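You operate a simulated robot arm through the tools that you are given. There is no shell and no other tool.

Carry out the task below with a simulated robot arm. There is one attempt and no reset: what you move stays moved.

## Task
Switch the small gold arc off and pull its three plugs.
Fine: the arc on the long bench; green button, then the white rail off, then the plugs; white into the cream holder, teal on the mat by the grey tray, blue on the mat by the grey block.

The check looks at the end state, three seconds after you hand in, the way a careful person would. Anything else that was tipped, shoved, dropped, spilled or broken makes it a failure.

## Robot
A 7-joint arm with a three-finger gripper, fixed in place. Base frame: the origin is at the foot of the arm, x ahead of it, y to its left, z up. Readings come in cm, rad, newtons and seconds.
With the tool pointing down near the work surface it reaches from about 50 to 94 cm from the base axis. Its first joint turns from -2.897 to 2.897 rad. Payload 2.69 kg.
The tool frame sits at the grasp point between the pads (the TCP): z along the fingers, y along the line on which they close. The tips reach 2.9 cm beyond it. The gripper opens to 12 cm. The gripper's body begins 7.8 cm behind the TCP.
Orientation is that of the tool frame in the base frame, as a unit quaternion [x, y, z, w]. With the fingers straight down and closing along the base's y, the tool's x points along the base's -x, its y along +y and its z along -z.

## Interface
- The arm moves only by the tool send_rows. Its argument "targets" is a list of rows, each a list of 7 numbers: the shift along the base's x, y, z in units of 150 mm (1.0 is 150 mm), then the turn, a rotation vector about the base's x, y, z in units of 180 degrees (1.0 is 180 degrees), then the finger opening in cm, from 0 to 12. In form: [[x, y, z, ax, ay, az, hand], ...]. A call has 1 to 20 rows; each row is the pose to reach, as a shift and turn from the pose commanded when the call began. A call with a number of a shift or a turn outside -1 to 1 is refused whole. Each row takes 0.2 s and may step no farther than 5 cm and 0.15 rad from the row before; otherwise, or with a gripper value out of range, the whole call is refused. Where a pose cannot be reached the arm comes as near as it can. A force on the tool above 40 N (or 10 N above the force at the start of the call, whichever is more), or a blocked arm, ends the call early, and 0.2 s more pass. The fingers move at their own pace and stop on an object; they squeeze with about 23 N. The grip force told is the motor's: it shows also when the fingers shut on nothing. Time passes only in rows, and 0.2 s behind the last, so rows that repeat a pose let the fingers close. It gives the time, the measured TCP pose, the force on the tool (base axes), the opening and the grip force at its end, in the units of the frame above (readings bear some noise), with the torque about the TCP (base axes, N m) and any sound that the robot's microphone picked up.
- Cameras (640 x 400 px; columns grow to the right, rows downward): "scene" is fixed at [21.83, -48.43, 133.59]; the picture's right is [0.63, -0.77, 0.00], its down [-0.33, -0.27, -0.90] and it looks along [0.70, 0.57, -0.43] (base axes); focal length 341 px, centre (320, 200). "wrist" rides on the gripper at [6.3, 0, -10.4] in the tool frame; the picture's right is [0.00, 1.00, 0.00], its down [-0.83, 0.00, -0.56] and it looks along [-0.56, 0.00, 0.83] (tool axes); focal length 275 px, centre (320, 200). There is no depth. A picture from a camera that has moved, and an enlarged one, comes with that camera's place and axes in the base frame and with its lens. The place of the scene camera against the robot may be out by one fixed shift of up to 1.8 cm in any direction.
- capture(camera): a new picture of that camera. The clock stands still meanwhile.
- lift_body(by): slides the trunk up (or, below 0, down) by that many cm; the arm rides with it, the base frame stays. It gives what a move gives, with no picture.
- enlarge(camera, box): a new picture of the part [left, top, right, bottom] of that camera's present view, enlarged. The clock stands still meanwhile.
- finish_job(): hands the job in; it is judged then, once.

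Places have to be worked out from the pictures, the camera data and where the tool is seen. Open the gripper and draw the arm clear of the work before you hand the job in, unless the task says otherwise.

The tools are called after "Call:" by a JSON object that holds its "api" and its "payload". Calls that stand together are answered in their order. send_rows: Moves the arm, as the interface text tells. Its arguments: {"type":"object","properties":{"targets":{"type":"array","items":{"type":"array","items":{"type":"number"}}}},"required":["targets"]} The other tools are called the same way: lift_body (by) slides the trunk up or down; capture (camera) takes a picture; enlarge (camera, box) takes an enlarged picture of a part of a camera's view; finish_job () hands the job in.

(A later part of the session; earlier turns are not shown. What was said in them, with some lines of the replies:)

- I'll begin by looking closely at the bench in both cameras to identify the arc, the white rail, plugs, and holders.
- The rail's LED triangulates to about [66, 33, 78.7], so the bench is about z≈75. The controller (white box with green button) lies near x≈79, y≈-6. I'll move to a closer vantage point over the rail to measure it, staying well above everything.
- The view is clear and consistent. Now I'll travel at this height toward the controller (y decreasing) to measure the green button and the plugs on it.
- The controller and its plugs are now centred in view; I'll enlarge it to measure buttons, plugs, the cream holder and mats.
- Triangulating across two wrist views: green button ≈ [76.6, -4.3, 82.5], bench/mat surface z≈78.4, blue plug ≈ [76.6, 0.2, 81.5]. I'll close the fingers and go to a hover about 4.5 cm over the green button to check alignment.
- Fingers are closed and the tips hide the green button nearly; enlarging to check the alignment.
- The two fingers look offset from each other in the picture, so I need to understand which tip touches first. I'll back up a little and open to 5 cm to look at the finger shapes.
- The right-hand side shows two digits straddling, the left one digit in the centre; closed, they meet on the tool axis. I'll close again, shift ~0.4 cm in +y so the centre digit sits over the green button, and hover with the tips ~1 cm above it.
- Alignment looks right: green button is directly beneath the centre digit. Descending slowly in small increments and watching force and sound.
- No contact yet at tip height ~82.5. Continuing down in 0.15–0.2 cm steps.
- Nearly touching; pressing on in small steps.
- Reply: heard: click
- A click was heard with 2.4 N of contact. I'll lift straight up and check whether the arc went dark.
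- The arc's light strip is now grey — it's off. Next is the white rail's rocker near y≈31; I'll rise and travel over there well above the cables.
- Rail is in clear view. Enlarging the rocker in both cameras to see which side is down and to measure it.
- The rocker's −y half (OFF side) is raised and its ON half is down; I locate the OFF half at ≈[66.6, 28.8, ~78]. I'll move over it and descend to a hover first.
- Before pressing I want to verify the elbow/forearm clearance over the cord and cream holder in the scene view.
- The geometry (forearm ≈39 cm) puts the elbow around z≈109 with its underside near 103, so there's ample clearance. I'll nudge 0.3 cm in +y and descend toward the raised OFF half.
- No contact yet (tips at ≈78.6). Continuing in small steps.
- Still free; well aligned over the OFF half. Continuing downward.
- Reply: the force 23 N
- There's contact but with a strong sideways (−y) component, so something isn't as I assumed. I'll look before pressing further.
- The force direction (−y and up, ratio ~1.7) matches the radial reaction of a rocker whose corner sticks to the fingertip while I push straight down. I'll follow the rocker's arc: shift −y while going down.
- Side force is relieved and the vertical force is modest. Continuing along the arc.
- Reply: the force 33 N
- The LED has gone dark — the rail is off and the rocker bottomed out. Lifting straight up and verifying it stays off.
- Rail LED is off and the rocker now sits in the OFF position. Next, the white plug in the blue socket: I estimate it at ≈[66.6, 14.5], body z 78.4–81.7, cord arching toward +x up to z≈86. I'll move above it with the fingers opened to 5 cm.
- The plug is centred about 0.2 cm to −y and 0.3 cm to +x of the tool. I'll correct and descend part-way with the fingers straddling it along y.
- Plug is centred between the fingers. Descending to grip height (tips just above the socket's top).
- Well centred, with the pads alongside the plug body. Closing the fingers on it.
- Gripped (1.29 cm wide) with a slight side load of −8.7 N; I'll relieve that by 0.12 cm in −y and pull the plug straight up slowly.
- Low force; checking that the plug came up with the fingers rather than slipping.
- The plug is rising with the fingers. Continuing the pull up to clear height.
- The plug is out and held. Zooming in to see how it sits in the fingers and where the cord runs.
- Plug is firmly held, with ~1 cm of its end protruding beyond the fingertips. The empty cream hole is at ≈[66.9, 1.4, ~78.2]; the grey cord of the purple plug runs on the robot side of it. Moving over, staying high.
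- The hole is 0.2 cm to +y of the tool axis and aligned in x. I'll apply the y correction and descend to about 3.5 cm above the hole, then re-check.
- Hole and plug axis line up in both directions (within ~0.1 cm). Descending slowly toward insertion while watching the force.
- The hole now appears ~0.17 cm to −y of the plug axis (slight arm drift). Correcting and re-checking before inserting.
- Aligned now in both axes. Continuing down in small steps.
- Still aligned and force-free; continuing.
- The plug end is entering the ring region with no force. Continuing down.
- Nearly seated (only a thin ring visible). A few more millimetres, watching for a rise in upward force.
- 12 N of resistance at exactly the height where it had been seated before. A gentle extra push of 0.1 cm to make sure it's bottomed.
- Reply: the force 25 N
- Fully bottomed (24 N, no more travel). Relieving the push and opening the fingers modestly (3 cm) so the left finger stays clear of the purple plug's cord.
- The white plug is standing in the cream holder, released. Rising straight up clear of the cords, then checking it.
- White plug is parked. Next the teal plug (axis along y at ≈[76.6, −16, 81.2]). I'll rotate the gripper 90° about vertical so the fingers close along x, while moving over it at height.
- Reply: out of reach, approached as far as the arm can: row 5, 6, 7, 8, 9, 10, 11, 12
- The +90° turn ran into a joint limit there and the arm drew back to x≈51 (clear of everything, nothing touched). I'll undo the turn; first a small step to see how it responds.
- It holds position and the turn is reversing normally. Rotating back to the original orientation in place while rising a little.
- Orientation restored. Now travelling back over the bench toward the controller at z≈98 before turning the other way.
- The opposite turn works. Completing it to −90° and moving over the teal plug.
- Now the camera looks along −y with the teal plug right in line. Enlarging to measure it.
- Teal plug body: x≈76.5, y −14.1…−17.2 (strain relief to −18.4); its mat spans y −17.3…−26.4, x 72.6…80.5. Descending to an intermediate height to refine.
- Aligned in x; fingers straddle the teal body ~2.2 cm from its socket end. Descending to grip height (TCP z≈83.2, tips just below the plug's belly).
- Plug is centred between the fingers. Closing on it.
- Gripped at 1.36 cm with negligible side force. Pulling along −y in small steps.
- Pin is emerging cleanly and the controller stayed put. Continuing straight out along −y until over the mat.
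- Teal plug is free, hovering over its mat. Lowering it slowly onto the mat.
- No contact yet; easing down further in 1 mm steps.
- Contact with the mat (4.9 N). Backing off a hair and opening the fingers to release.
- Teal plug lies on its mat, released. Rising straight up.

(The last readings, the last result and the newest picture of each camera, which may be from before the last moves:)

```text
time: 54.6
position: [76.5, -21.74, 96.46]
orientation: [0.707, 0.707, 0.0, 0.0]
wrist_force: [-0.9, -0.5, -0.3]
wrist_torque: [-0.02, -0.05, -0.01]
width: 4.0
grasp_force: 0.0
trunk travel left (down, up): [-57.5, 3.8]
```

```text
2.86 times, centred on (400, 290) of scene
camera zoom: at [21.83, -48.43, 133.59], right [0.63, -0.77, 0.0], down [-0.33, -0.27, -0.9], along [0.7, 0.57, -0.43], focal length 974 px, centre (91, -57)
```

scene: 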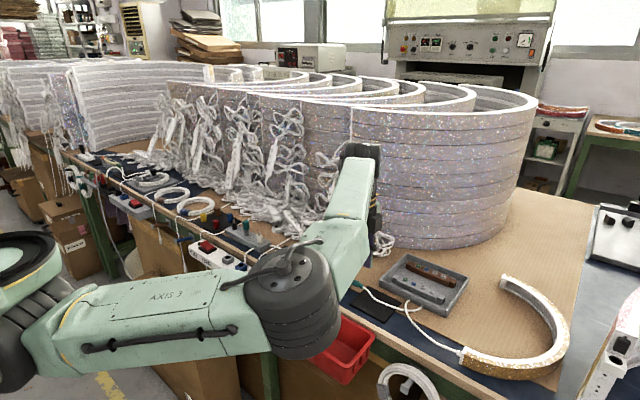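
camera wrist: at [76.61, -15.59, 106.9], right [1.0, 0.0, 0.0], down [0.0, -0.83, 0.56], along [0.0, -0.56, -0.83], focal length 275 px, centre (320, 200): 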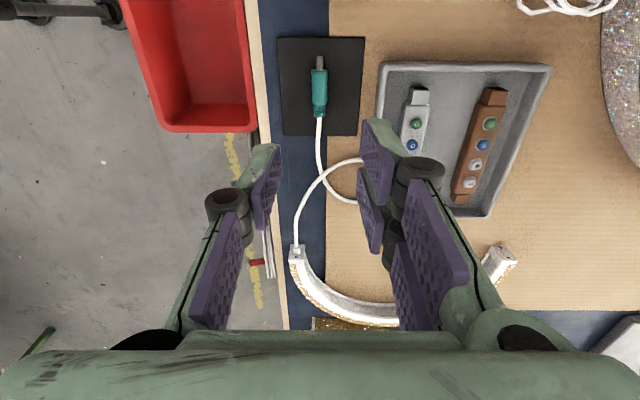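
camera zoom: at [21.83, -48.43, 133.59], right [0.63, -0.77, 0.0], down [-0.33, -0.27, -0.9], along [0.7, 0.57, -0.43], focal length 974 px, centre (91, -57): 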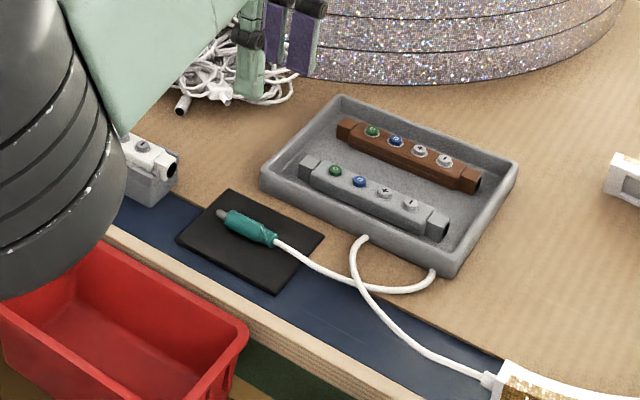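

Teal is resting fully on the mat by the grey tray. Now travelling back (+y) at height to the blue plug with the same hand orientation.

Call:
{"api": "send_rows", "payload": {"targets": [[0, 0.2, 0.05, 0, 0, 0, 4], [0, 0.5, 0.1, 0, 0, 0, 4], [0, 0.8, 0.1, 0, 0, 0, 4], [0, 1.0, 0.1, 0, 0, 0, 4]]}}

Call:
{"api": "send_rows", "payload": {"targets": [[0, 0.25, 0, 0, 0, 0, 4], [0, 0.5, 0, 0, 0, 0, 4], [0, 0.53, 0, 0, 0, 0, 4]]}}

Call:
{"api": "capture", "payload": {"camera": "wrist"}}

Call:
{"api": "capture", "payload": {"camera": "scene"}}

```text
time: 55.6
position: [76.6, -6.52, 98.16]
orientation: [0.707, 0.707, 0.0, 0.0]
wrist_force: [-0.4, 0.7, -0.6]
wrist_torque: [-0.01, 0.03, -0.03]
width: 4.01
grasp_force: 0.1
trunk travel left (down, up): [-57.5, 3.8]
```

```text
time: 56.4
position: [76.6, 1.14, 98.07]
orientation: [0.707, 0.707, 0.0, 0.0]
wrist_force: [1.1, -0.5, 0.1]
wrist_torque: [-0.01, -0.01, -0.01]
width: 3.98
grasp_force: 0.0
trunk travel left (down, up): [-57.5, 3.8]
```

```text
taken
camera wrist: at [76.53, 7.48, 108.5], right [1.0, 0.0, 0.0], down [0.0, -0.83, 0.56], along [0.0, -0.56, -0.83], focal length 275 px, centre (320, 200)
```

wrist: 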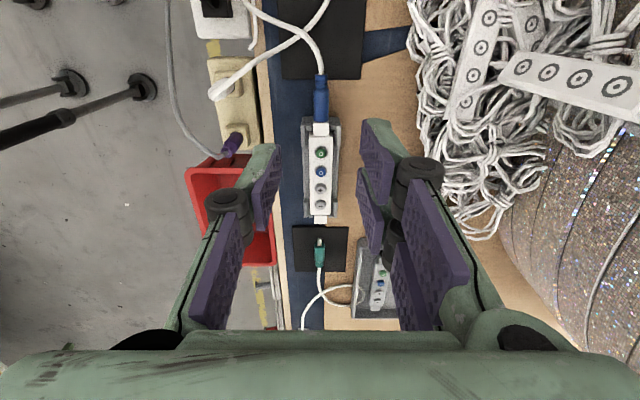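

```text
taken
```

scene: 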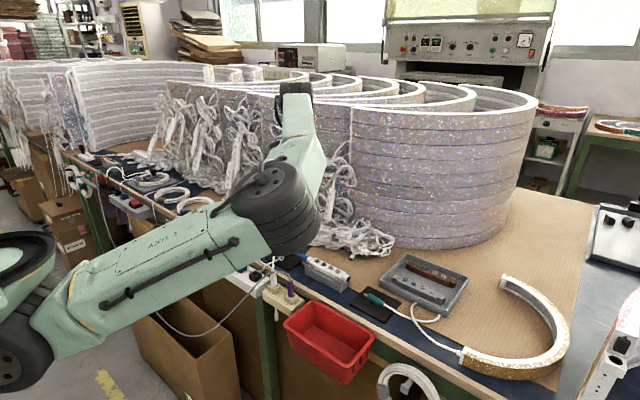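

Enlarging to check the blue plug, its cord path, and the parked white plug.

Call:
{"api": "enlarge", "payload": {"camera": "wrist", "box": [190, 0, 430, 180]}}

Call:
{"api": "enlarge", "payload": {"camera": "scene", "box": [210, 220, 370, 320]}}

```text
2.22 times, centred on (310, 90) of wrist
camera zoom: at [76.53, 7.48, 108.5], right [1.0, 0.0, 0.0], down [0.0, -0.83, 0.56], along [0.0, -0.56, -0.83], focal length 612 px, centre (342, 444)
```

zoom: 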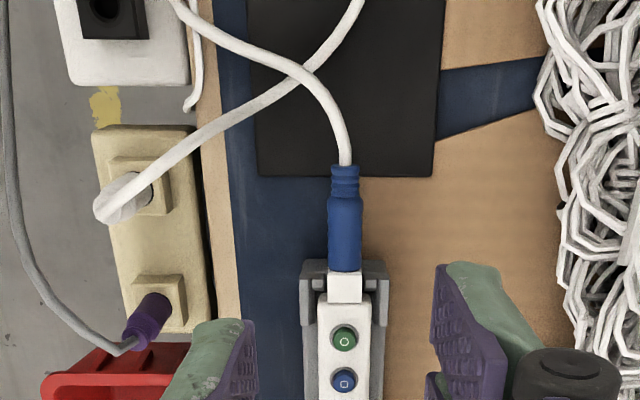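

```text
4.00 times, centred on (290, 270) of scene
camera zoom: at [21.83, -48.43, 133.59], right [0.63, -0.77, 0.0], down [-0.33, -0.27, -0.9], along [0.7, 0.57, -0.43], focal length 1364 px, centre (440, -80)
```

zoom: 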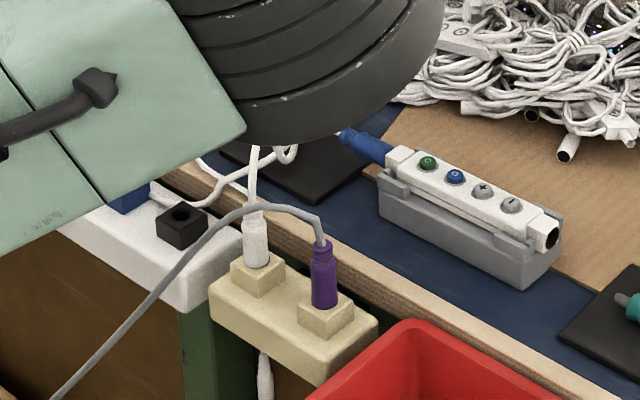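

White plug stands properly in the cream holder. Cords cross above the blue plug's mat, so before pulling I'll look from further +y to learn how they run and how high.

Call:
{"api": "send_rows", "payload": {"targets": [[0, 0.25, 0.05, 0, 0, 0, 4], [0, 0.5, 0.1, 0, 0, 0, 4], [0, 0.75, 0.15, 0, 0, 0, 4]]}}

Call:
{"api": "capture", "payload": {"camera": "wrist"}}

Call:
{"api": "enlarge", "payload": {"camera": "wrist", "box": [170, 0, 410, 200]}}

Call:
{"api": "enlarge", "payload": {"camera": "scene", "box": [190, 200, 370, 320]}}

```text
time: 57.2
position: [76.45, 12.37, 100.15]
orientation: [0.707, 0.707, 0.001, 0.0]
wrist_force: [0.1, -1.2, 0.6]
wrist_torque: [0.02, 0.01, -0.01]
width: 3.99
grasp_force: 0.1
trunk travel left (down, up): [-57.5, 3.8]
```

```text
taken
camera wrist: at [76.42, 18.72, 110.62], right [1.0, 0.0, 0.0], down [0.0, -0.83, 0.56], along [0.0, -0.56, -0.83], focal length 275 px, centre (320, 200)
```

wrist: 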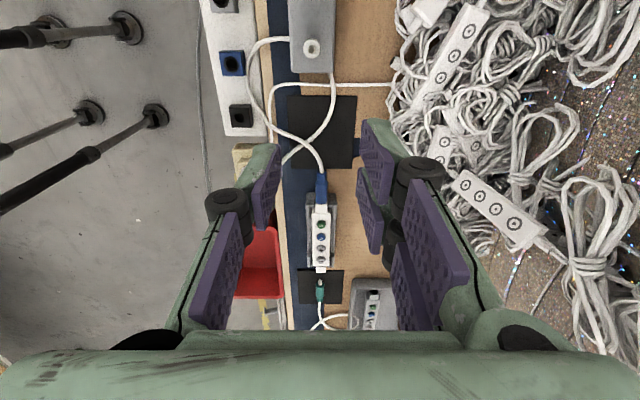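

```text
2.00 times, centred on (290, 100) of wrist
camera zoom: at [76.42, 18.72, 110.62], right [1.0, 0.0, 0.0], down [0.0, -0.83, 0.56], along [0.0, -0.56, -0.83], focal length 551 px, centre (380, 400)
```

zoom: 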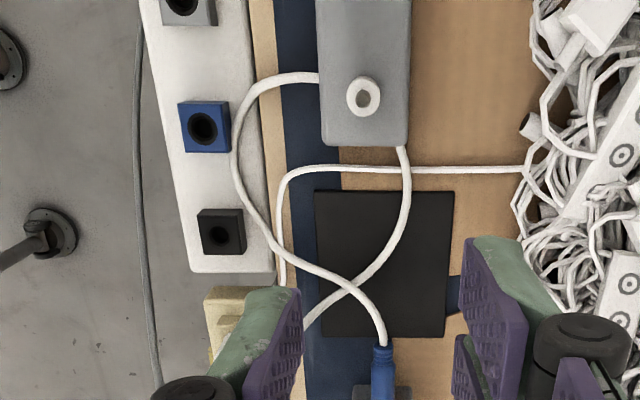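

```text
3.33 times, centred on (280, 260) of scene
camera zoom: at [21.83, -48.43, 133.59], right [0.63, -0.77, 0.0], down [-0.33, -0.27, -0.9], along [0.7, 0.57, -0.43], focal length 1136 px, centre (453, 0)
```

zoom: 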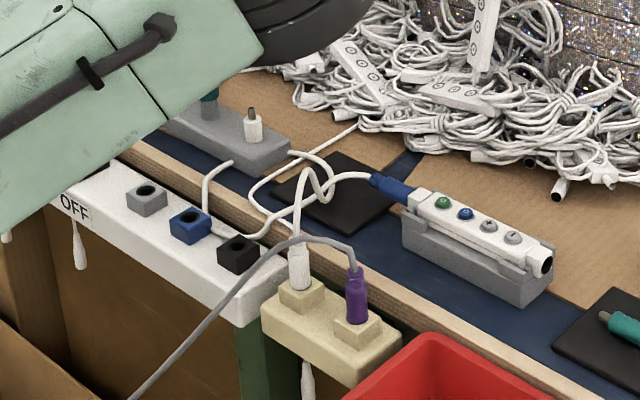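

The cords lie low on the mat around [74–77, 6–8], z≈79. I'll lay the blue plug toward the +x half of the mat to keep off them. Moving back over the blue plug (start y≈−1.5, relief end y≈2.9) and descending to an intermediate height.

Call:
{"api": "send_rows", "payload": {"targets": [[0.005, -0.25, -0.05, 0, 0, 0, 4], [0.01, -0.5, -0.1, 0, 0, 0, 4], [0.01, -0.777, -0.15, 0, 0, 0, 4], [0.01, -0.777, -0.4, 0, 0, 0, 4], [0.01, -0.777, -0.65, 0, 0, 0, 4], [0.01, -0.777, -0.81, 0, 0, 0, 4]]}}

Call:
{"api": "enlarge", "payload": {"camera": "wrist", "box": [220, 20, 420, 220]}}

```text
time: 58.6
position: [76.57, 0.68, 88.05]
orientation: [0.707, 0.707, -0.001, 0.0]
wrist_force: [0.2, -0.8, 0.4]
wrist_torque: [0.0, 0.0, 0.01]
width: 3.98
grasp_force: 0.0
trunk travel left (down, up): [-57.5, 3.8]
```

```text
2.00 times, centred on (320, 120) of wrist
camera zoom: at [76.61, 6.94, 98.56], right [1.0, 0.0, 0.0], down [0.0, -0.83, 0.56], along [0.0, -0.56, -0.83], focal length 551 px, centre (320, 360)
```

zoom: 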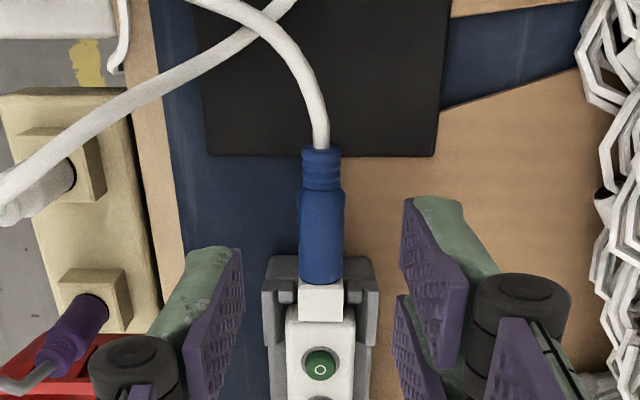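

Aligned in x; shifting 0.3 cm in +y to stay clear of the cradle end, then descending to grip height.

Call:
{"api": "send_rows", "payload": {"targets": [[0, 0.02, -0.1, 0, 0, 0, 4], [0, 0.02, -0.22, 0, 0, 0, 4], [0, 0.02, -0.32, 0, 0, 0, 4]]}}

Call:
{"api": "enlarge", "payload": {"camera": "wrist", "box": [220, 60, 420, 260]}}

```text
time: 59.4
position: [76.64, 0.8, 83.11]
orientation: [0.708, 0.706, 0.0, 0.001]
wrist_force: [-0.4, 0.5, 0.0]
wrist_torque: [0.04, 0.03, -0.02]
width: 4.0
grasp_force: 0.1
trunk travel left (down, up): [-57.5, 3.8]
```

```text
2.00 times, centred on (320, 160) of wrist
camera zoom: at [76.69, 7.18, 93.63], right [1.0, 0.0, 0.0], down [0.0, -0.83, 0.56], along [0.0, -0.56, -0.83], focal length 551 px, centre (320, 280)
```

zoom: 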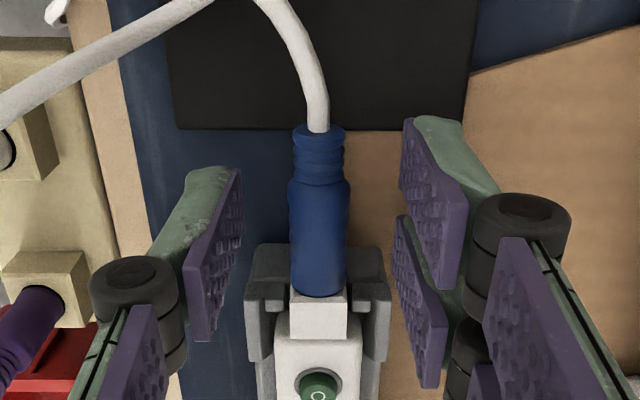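

Good alignment. Closing on the blue plug.

Call:
{"api": "send_rows", "payload": {"targets": [[0, 0, 0, 0, 0, 0, 0.5], [0, 0, 0, 0, 0, 0, 0.5], [0, 0, 0, 0, 0, 0, 0.5], [0, 0, 0, 0, 0, 0, 0.5]]}}

Call:
{"api": "enlarge", "payload": {"camera": "wrist", "box": [220, 60, 420, 260]}}

```text
time: 60.4
position: [76.66, 0.86, 83.17]
orientation: [0.707, 0.707, 0.0, 0.0]
wrist_force: [1.8, 0.1, -0.9]
wrist_torque: [0.09, -0.03, 0.14]
width: 1.36
grasp_force: 23.1
trunk travel left (down, up): [-57.5, 3.8]
```

```text
2.00 times, centred on (320, 160) of wrist
camera zoom: at [76.7, 7.18, 93.66], right [1.0, 0.0, 0.0], down [0.0, -0.83, 0.56], along [0.0, -0.56, -0.83], focal length 551 px, centre (320, 280)
```

zoom: 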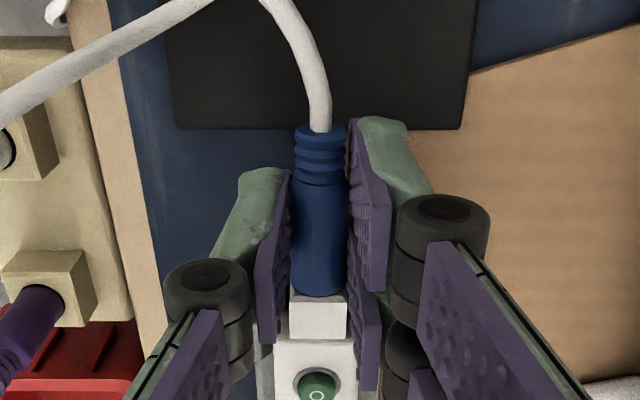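

Gripped at 1.36 cm. Pulling along +y in small steps.

Call:
{"api": "send_rows", "payload": {"targets": [[0, 0.015, 0, 0, 0, 0, 0.5], [0, 0.03, 0, 0, 0, 0, 0.5], [0, 0.05, 0, 0, 0, 0, 0.5]]}}

Call:
{"api": "enlarge", "payload": {"camera": "wrist", "box": [220, 60, 420, 260]}}

```text
time: 61.2
position: [76.75, 1.69, 83.15]
orientation: [0.706, 0.708, -0.001, 0.0]
wrist_force: [0.0, 0.1, -0.6]
wrist_torque: [0.02, -0.02, -0.01]
width: 1.34
grasp_force: 23.2
trunk travel left (down, up): [-57.5, 3.8]
```

```text
2.00 times, centred on (320, 160) of wrist
camera zoom: at [76.71, 7.99, 93.71], right [1.0, 0.0, 0.0], down [0.0, -0.83, 0.56], along [0.0, -0.56, -0.83], focal length 551 px, centre (320, 280)
```

zoom: 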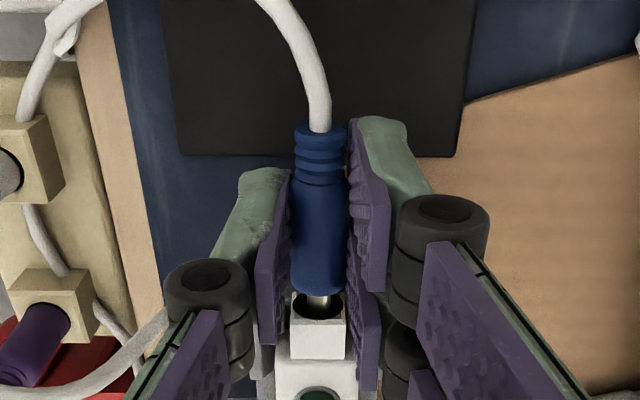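

The pin is emerging and the controller holds still. The cord has rearranged, so I'll look at the complete views before continuing.

Call:
{"api": "capture", "payload": {"camera": "wrist"}}

Call:
{"api": "enlarge", "payload": {"camera": "scene", "box": [190, 200, 370, 320]}}

```text
taken
camera wrist: at [76.71, 7.99, 93.71], right [1.0, 0.0, 0.0], down [0.0, -0.83, 0.56], along [0.0, -0.56, -0.83], focal length 275 px, centre (320, 200)
```

wrist: 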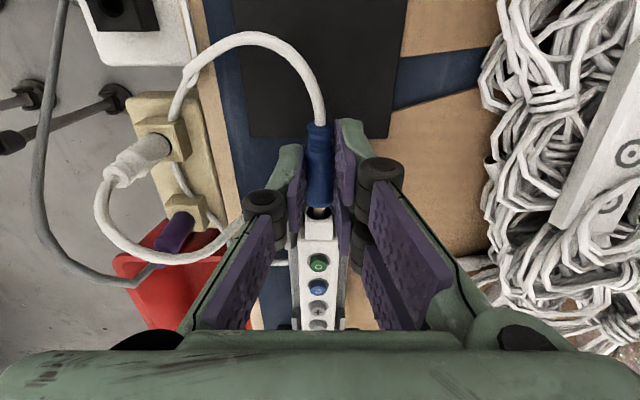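

```text
3.33 times, centred on (280, 260) of scene
camera zoom: at [21.83, -48.43, 133.59], right [0.63, -0.77, 0.0], down [-0.33, -0.27, -0.9], along [0.7, 0.57, -0.43], focal length 1136 px, centre (453, 0)
```

zoom: 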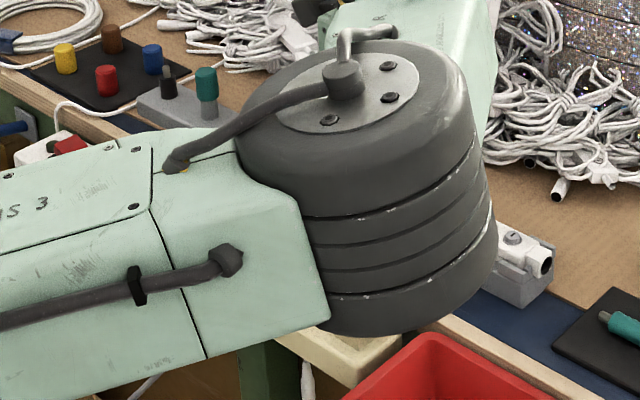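

The cord is live and has shifted. Enlarging the left and centre parts to see whether any loop is near the fingers.

Call:
{"api": "enlarge", "payload": {"camera": "wrist", "box": [60, 20, 360, 340]}}

Call:
{"api": "enlarge", "payload": {"camera": "wrist", "box": [230, 180, 520, 340]}}

```text
1.25 times, centred on (210, 180) of wrist
camera zoom: at [76.71, 7.99, 93.71], right [1.0, 0.0, 0.0], down [0.0, -0.83, 0.56], along [0.0, -0.56, -0.83], focal length 344 px, centre (458, 225)
```

zoom: 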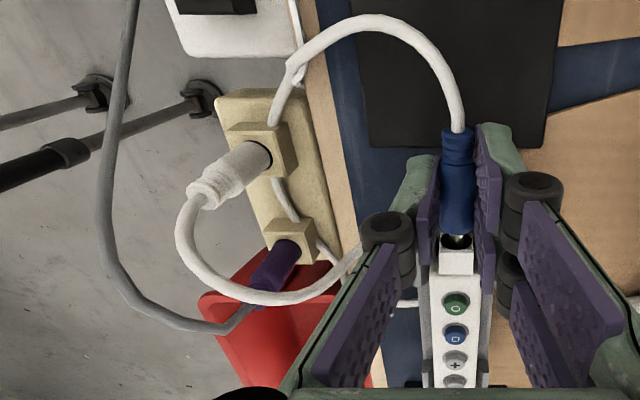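

```text
2.21 times, centred on (375, 260) of wrist
camera zoom: at [76.71, 7.99, 93.71], right [1.0, 0.0, 0.0], down [0.0, -0.83, 0.56], along [0.0, -0.56, -0.83], focal length 608 px, centre (199, 68)
```

zoom: 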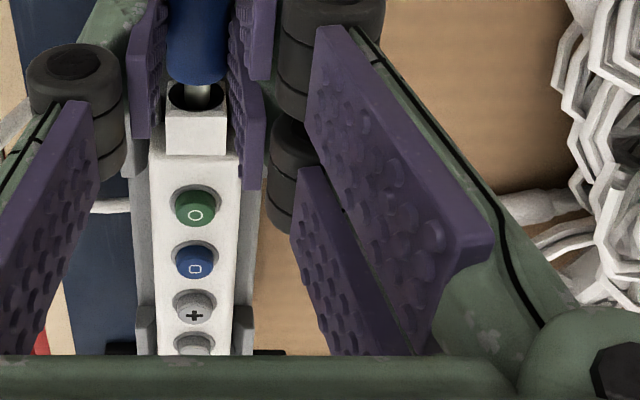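

No loop is around the fingers — the cord passes ~3 cm to the robot side. Continuing the pull along +y until the pin clears.

Call:
{"api": "send_rows", "payload": {"targets": [[0, 0.03, 0, 0, 0, 0, 0.5], [0, 0.07, 0, 0, 0, 0, 0.5], [0, 0.11, 0, 0, 0, 0, 0.5], [0, 0.14, 0, 0, 0, 0, 0.5]]}}

Call:
{"api": "capture", "payload": {"camera": "wrist"}}

```text
time: 62.2
position: [76.75, 3.83, 83.28]
orientation: [0.707, 0.707, 0.001, 0.0]
wrist_force: [0.5, 0.1, -0.8]
wrist_torque: [0.0, 0.0, 0.0]
width: 1.35
grasp_force: 23.4
trunk travel left (down, up): [-57.5, 3.8]
```

```text
taken
camera wrist: at [76.69, 10.11, 93.77], right [1.0, 0.0, 0.0], down [0.0, -0.83, 0.56], along [0.0, -0.56, -0.83], focal length 275 px, centre (320, 200)
```

wrist: 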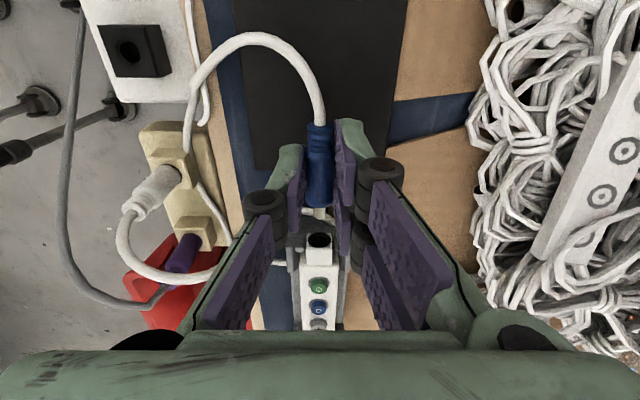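

The pin is fully out of the controller. Lifting 1 cm, then shifting over the mat toward its +x half.

Call:
{"api": "send_rows", "payload": {"targets": [[0, 0.03, 0.04, 0, 0, 0, 0.5], [0.03, 0.08, 0.07, 0, 0, 0, 0.5], [0.07, 0.13, 0.07, 0, 0, 0, 0.5], [0.107, 0.187, 0.07, 0, 0, 0, 0.5], [0.107, 0.187, 0.07, 0, 0, 0, 0.5]]}}

Call:
{"api": "capture", "payload": {"camera": "wrist"}}

Call:
{"api": "capture", "payload": {"camera": "scene"}}

```text
time: 63.4
position: [78.29, 6.77, 84.37]
orientation: [0.707, 0.707, 0.001, 0.0]
wrist_force: [-0.4, -0.5, -0.4]
wrist_torque: [-0.03, 0.0, -0.02]
width: 1.35
grasp_force: 22.4
trunk travel left (down, up): [-57.5, 3.8]
```

```text
taken
camera wrist: at [78.33, 12.96, 94.8], right [1.0, 0.0, 0.0], down [0.0, -0.83, 0.56], along [0.0, -0.56, -0.83], focal length 275 px, centre (320, 200)
```

wrist: 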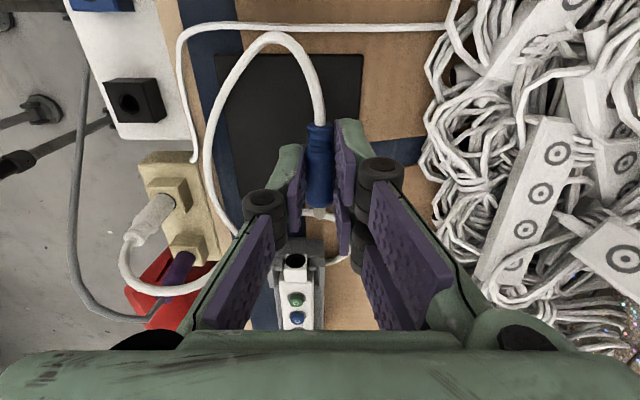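

```text
taken
```

scene: 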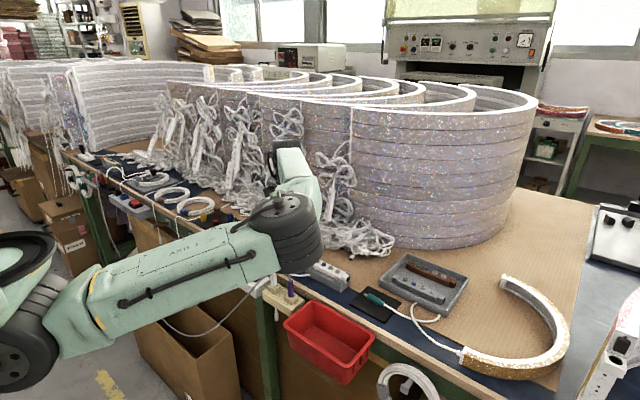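

Zooming in around the plug tip to see what lies underneath before lowering.

Call:
{"api": "enlarge", "payload": {"camera": "wrist", "box": [180, 10, 420, 290]}}

Call:
{"api": "enlarge", "payload": {"camera": "scene", "box": [230, 220, 390, 320]}}

```text
1.43 times, centred on (300, 150) of wrist
camera zoom: at [78.33, 12.96, 94.8], right [1.0, 0.0, 0.0], down [0.0, -0.83, 0.56], along [0.0, -0.56, -0.83], focal length 393 px, centre (349, 271)
```

zoom: 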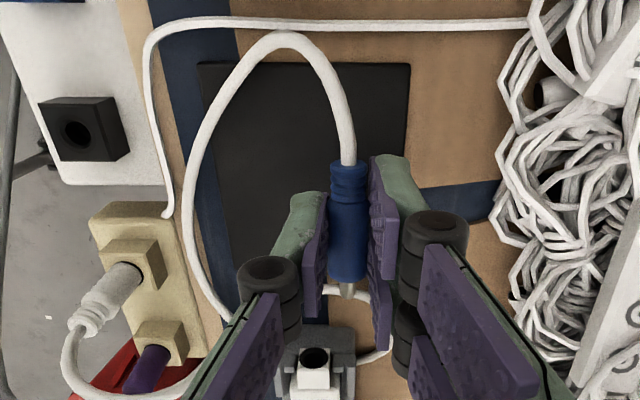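

```text
4.00 times, centred on (310, 270) of scene
camera zoom: at [21.83, -48.43, 133.59], right [0.63, -0.77, 0.0], down [-0.33, -0.27, -0.9], along [0.7, 0.57, -0.43], focal length 1364 px, centre (360, -80)
```

zoom: 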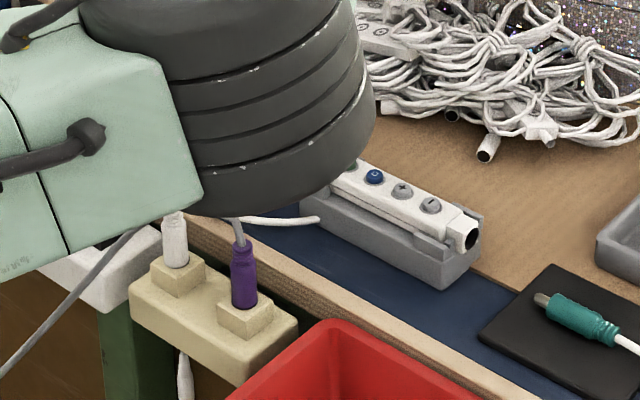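

Nothing lies under the plug where it will rest (the cord on the bench is ~2 cm beyond the pin tip). Lowering onto the mat.

Call:
{"api": "send_rows", "payload": {"targets": [[0, 0, -0.05, 0, 0, 0, 0.5], [0, 0, -0.1, 0, 0, 0, 0.5], [0, 0, -0.15, 0, 0, 0, 0.5], [0, 0, -0.178, 0, 0, 0, 0.5]]}}

Call:
{"api": "send_rows", "payload": {"targets": [[0, 0, -0.01, 0, 0, 0, 0.5]]}}

Call:
{"api": "enlarge", "payload": {"camera": "wrist", "box": [200, 20, 440, 260]}}

```text
time: 64.4
position: [78.25, 6.62, 81.7]
orientation: [0.707, 0.707, 0.0, 0.0]
wrist_force: [0.7, -0.3, -0.5]
wrist_torque: [-0.01, 0.02, 0.03]
width: 1.35
grasp_force: 22.7
trunk travel left (down, up): [-57.5, 3.8]
```

```text
time: 64.8
position: [78.27, 6.66, 81.56]
orientation: [0.707, 0.707, 0.0, 0.001]
wrist_force: [-0.7, 0.1, 0.1]
wrist_torque: [0.02, 0.0, 0.04]
width: 1.38
grasp_force: 22.7
trunk travel left (down, up): [-57.5, 3.8]
```

```text
1.67 times, centred on (320, 140) of wrist
camera zoom: at [78.39, 12.95, 91.92], right [1.0, 0.0, 0.0], down [0.0, -0.83, 0.56], along [0.0, -0.56, -0.83], focal length 459 px, centre (320, 300)
```

zoom: 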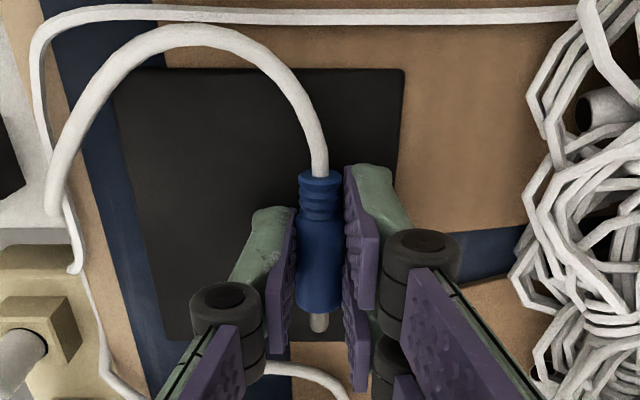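

The entire plug (pin included) is over the mat. Easing down to contact.

Call:
{"api": "send_rows", "payload": {"targets": [[0, 0, -0.007, 0, 0, 0, 0.5], [0, 0, -0.012, 0, 0, 0, 0.5]]}}

```text
time: 65.4
position: [78.34, 6.66, 81.39]
orientation: [0.708, 0.707, 0.0, 0.0]
wrist_force: [2.3, 0.2, 5.1]
wrist_torque: [-0.02, 0.0, 0.02]
width: 1.37
grasp_force: 23.0
trunk travel left (down, up): [-57.5, 3.8]
```

Contact with the mat (5 N). Backing off a hair and opening to release.

Call:
{"api": "send_rows", "payload": {"targets": [[0, 0, 0.01, 0, 0, 0, 0.5], [0, 0, 0.01, 0, 0, 0, 2.2], [0, 0, 0.01, 0, 0, 0, 3.2], [0, 0, 0.01, 0, 0, 0, 3.2]]}}

Call:
{"api": "enlarge", "payload": {"camera": "wrist", "box": [200, 20, 440, 260]}}

```text
time: 66.4
position: [78.27, 6.61, 81.52]
orientation: [0.708, 0.707, 0.0, 0.0]
wrist_force: [-0.9, -0.6, 0.2]
wrist_torque: [-0.01, -0.05, 0.0]
width: 3.18
grasp_force: 0.0
trunk travel left (down, up): [-57.5, 3.8]
```

```text
1.67 times, centred on (320, 140) of wrist
camera zoom: at [78.38, 12.93, 91.93], right [1.0, 0.0, 0.0], down [0.0, -0.83, 0.56], along [0.0, -0.56, -0.83], focal length 459 px, centre (320, 300)
```

zoom: 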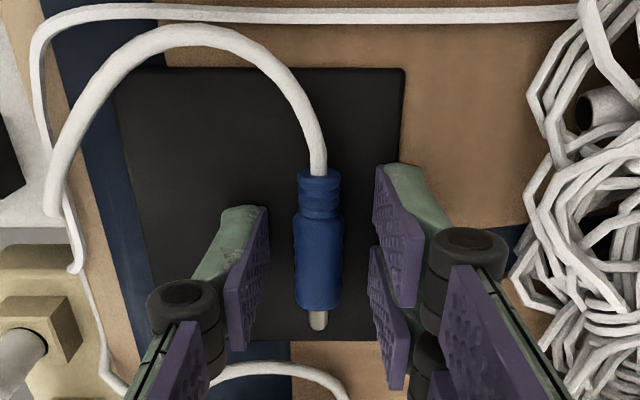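

Blue plug is resting on the mat. Rising straight up slowly at first so nothing is dragged.

Call:
{"api": "send_rows", "payload": {"targets": [[0, 0, 0.03, 0, 0, 0, 3.2], [0, 0, 0.08, 0, 0, 0, 3.2], [0, 0, 0.25, 0, 0, 0, 3.2], [0, 0, 0.5, 0, 0, 0, 3.2], [0, 0, 0.75, 0, 0, 0, 3.2], [0, 0, 1.0, 0, 0, 0, 3.2]]}}

Call:
{"api": "capture", "payload": {"camera": "wrist"}}

Call:
{"api": "capture", "payload": {"camera": "scene"}}

```text
time: 67.8
position: [78.27, 6.66, 96.26]
orientation: [0.707, 0.707, 0.0, 0.0]
wrist_force: [0.3, -0.3, 0.0]
wrist_torque: [0.01, -0.01, 0.02]
width: 3.23
grasp_force: 0.1
trunk travel left (down, up): [-57.5, 3.8]
```

```text
taken
camera wrist: at [78.31, 12.88, 106.71], right [1.0, 0.0, 0.0], down [0.0, -0.83, 0.56], along [0.0, -0.56, -0.83], focal length 275 px, centre (320, 200)
```

wrist: 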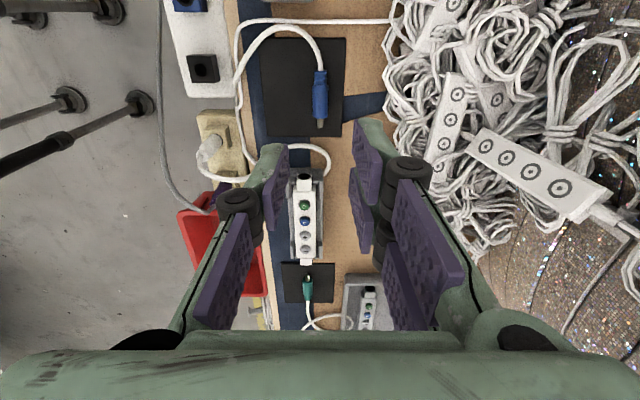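

```text
taken
```

scene: 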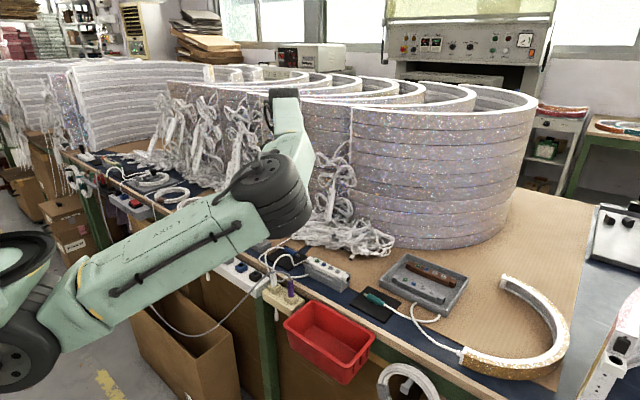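

All three plugs are placed. Now drawing the arm up and back, turning the hand to its original orientation on the way.

Call:
{"api": "send_rows", "payload": {"targets": [[0, 0, 0.25, 0, 0, 0, 3.2], [0, 0, 0.5, 0, 0, 0, 3.2], [-0.05, 0.04, 0.75, 0, 0, 0.04, 4], [-0.12, 0.08, 0.85, 0, 0, 0.08, 5], [-0.2, 0.12, 0.9, 0, 0, 0.12, 6], [-0.3, 0.18, 0.95, 0, 0, 0.16, 7], [-0.4, 0.24, 1.0, 0, 0, 0.2, 8], [-0.5, 0.3, 1.0, 0, 0, 0.24, 9], [-0.6, 0.36, 1.0, 0, 0, 0.28, 10], [-0.7, 0.42, 1.0, 0, 0, 0.32, 11], [-0.8, 0.48, 1.0, 0, 0, 0.36, 12], [-0.9, 0.54, 1.0, 0, 0, 0.4, 12], [-1.0, 0.6, 1.0, 0, 0, 0.44, 12], [-1.0, 0.7, 1.0, 0, 0, 0.48, 12], [-1.0, 0.8, 1.0, 0, 0, 0.5, 12]]}}

Call:
{"api": "capture", "payload": {"camera": "scene"}}

Call:
{"api": "capture", "payload": {"camera": "wrist"}}

```text
time: 71.0
position: [63.34, 18.63, 111.48]
orientation: [-0.001, 1.0, -0.001, 0.001]
wrist_force: [-0.6, 0.6, 0.2]
wrist_torque: [0.0, 0.02, 0.01]
width: 11.98
grasp_force: 0.1
trunk travel left (down, up): [-57.5, 3.8]
```

```text
taken
```

scene: 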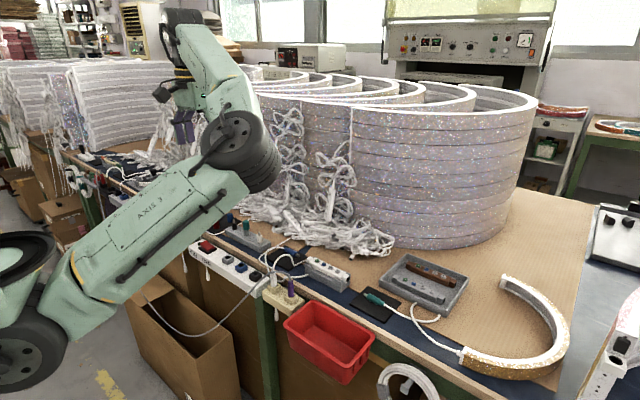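

```text
taken
camera wrist: at [57.03, 18.59, 121.92], right [-0.01, 1.0, 0.0], down [0.83, 0.0, 0.56], along [0.56, 0.0, -0.83], focal length 275 px, centre (320, 200)
```

wrist: 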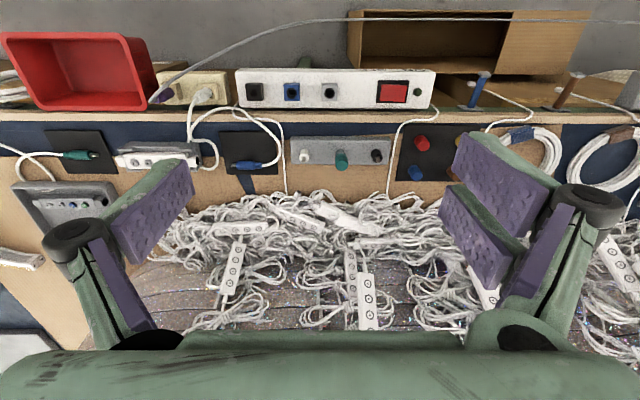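

Moving back to the start-like pose, off the bench, then a last close inspection of everything.

Call:
{"api": "send_rows", "payload": {"targets": [[-0.25, 0.08, 0, 0, 0, 0, 12], [-0.5, 0.16, 0, 0, 0, 0, 12], [-0.75, 0.24, 0, 0, 0, 0, 12], [-1.0, 0.33, 0, 0, 0, 0, 12]]}}

Call:
{"api": "enlarge", "payload": {"camera": "scene", "box": [180, 220, 340, 320]}}

Call:
{"api": "enlarge", "payload": {"camera": "scene", "box": [250, 230, 450, 340]}}

Call:
{"api": "enlarge", "payload": {"camera": "scene", "box": [440, 260, 600, 390]}}

Call:
{"api": "enlarge", "payload": {"camera": "wrist", "box": [100, 100, 460, 280]}}

```text
time: 72.0
position: [48.09, 23.58, 111.4]
orientation: [0.0, 1.0, 0.0, 0.0]
wrist_force: [-0.1, 0.6, -0.1]
wrist_torque: [0.0, -0.01, -0.03]
width: 12.02
grasp_force: 0.1
trunk travel left (down, up): [-57.5, 3.8]
```

```text
4.00 times, centred on (260, 270) of scene
camera zoom: at [21.83, -48.43, 133.59], right [0.63, -0.77, 0.0], down [-0.33, -0.27, -0.9], along [0.7, 0.57, -0.43], focal length 1364 px, centre (560, -80)
```

zoom: 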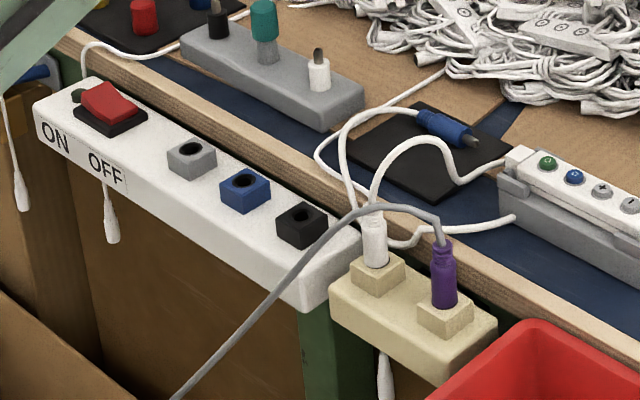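

```text
3.20 times, centred on (350, 285) of scene
camera zoom: at [21.83, -48.43, 133.59], right [0.63, -0.77, 0.0], down [-0.33, -0.27, -0.9], along [0.7, 0.57, -0.43], focal length 1091 px, centre (224, -72)
```

zoom: 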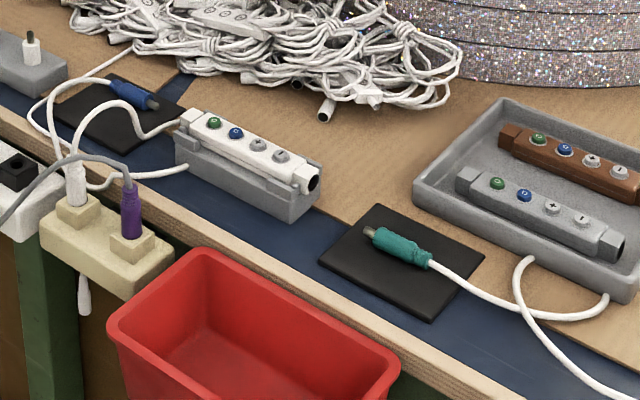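

```text
3.08 times, centred on (520, 325) of scene
camera zoom: at [21.83, -48.43, 133.59], right [0.63, -0.77, 0.0], down [-0.33, -0.27, -0.9], along [0.7, 0.57, -0.43], focal length 1049 px, centre (-295, -185)
```

zoom: 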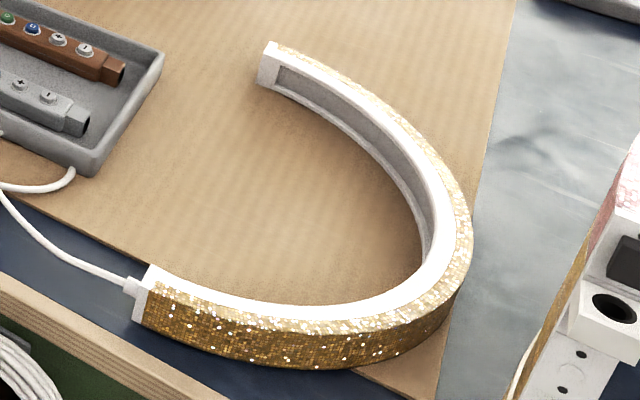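

```text
1.78 times, centred on (280, 190) of wrist
camera zoom: at [41.93, 23.6, 121.91], right [0.0, 1.0, 0.0], down [0.83, 0.0, 0.56], along [0.56, 0.0, -0.83], focal length 489 px, centre (391, 218)
```

zoom: 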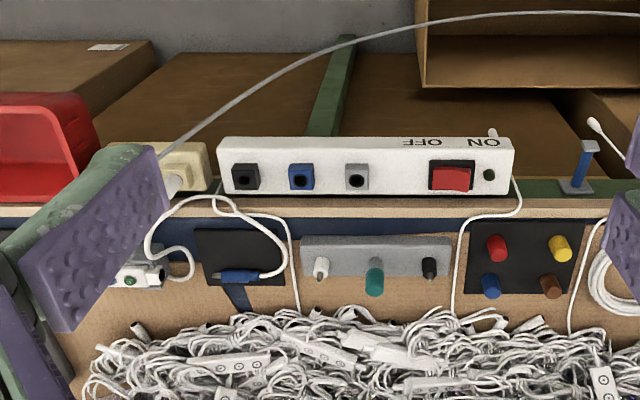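

Final check: the arc's strip is dark, the rail's rocker is at OFF with its LED dark. The white plug stands in the cream holder, teal lies on the mat by the grey tray, blue on the mat by the grey block. The controller, tray, bin and purple plug look undisturbed. The arm is clear and the gripper is open, so I'm handing in.

Call:
{"api": "finish_job", "payload": {}}

```text
The job is handed in.
```

I switched the small gold arc off, pulled its three plugs and handed the job in. I don't have the check's result.

- **Arc:** I pressed the green button once and heard a click. The light strip is dark.
- **White rail:** the rocker is at OFF and its green light is out.
- **White plug:** it is seated in the empty hole of the cream holder, next to the purple plug.
- **Teal plug:** it lies on the mat by the grey tray.
- **Blue plug:** it lies on the mat by the grey block. I took that to be the long block with the parked plugs, so this is the mat between that block and the controller.

On the way to the teal plug, one turn of the hand was out of reach and the arm drew back off the bench. I saw no sign of contact and turned the hand the other way instead.

The slack in the white plug's cord settled into a new shape near the cream holder and the blue mat. In the last pictures the controller, tray, red bin and purple plug looked undisturbed. The arm is back near its starting pose with the gripper open.
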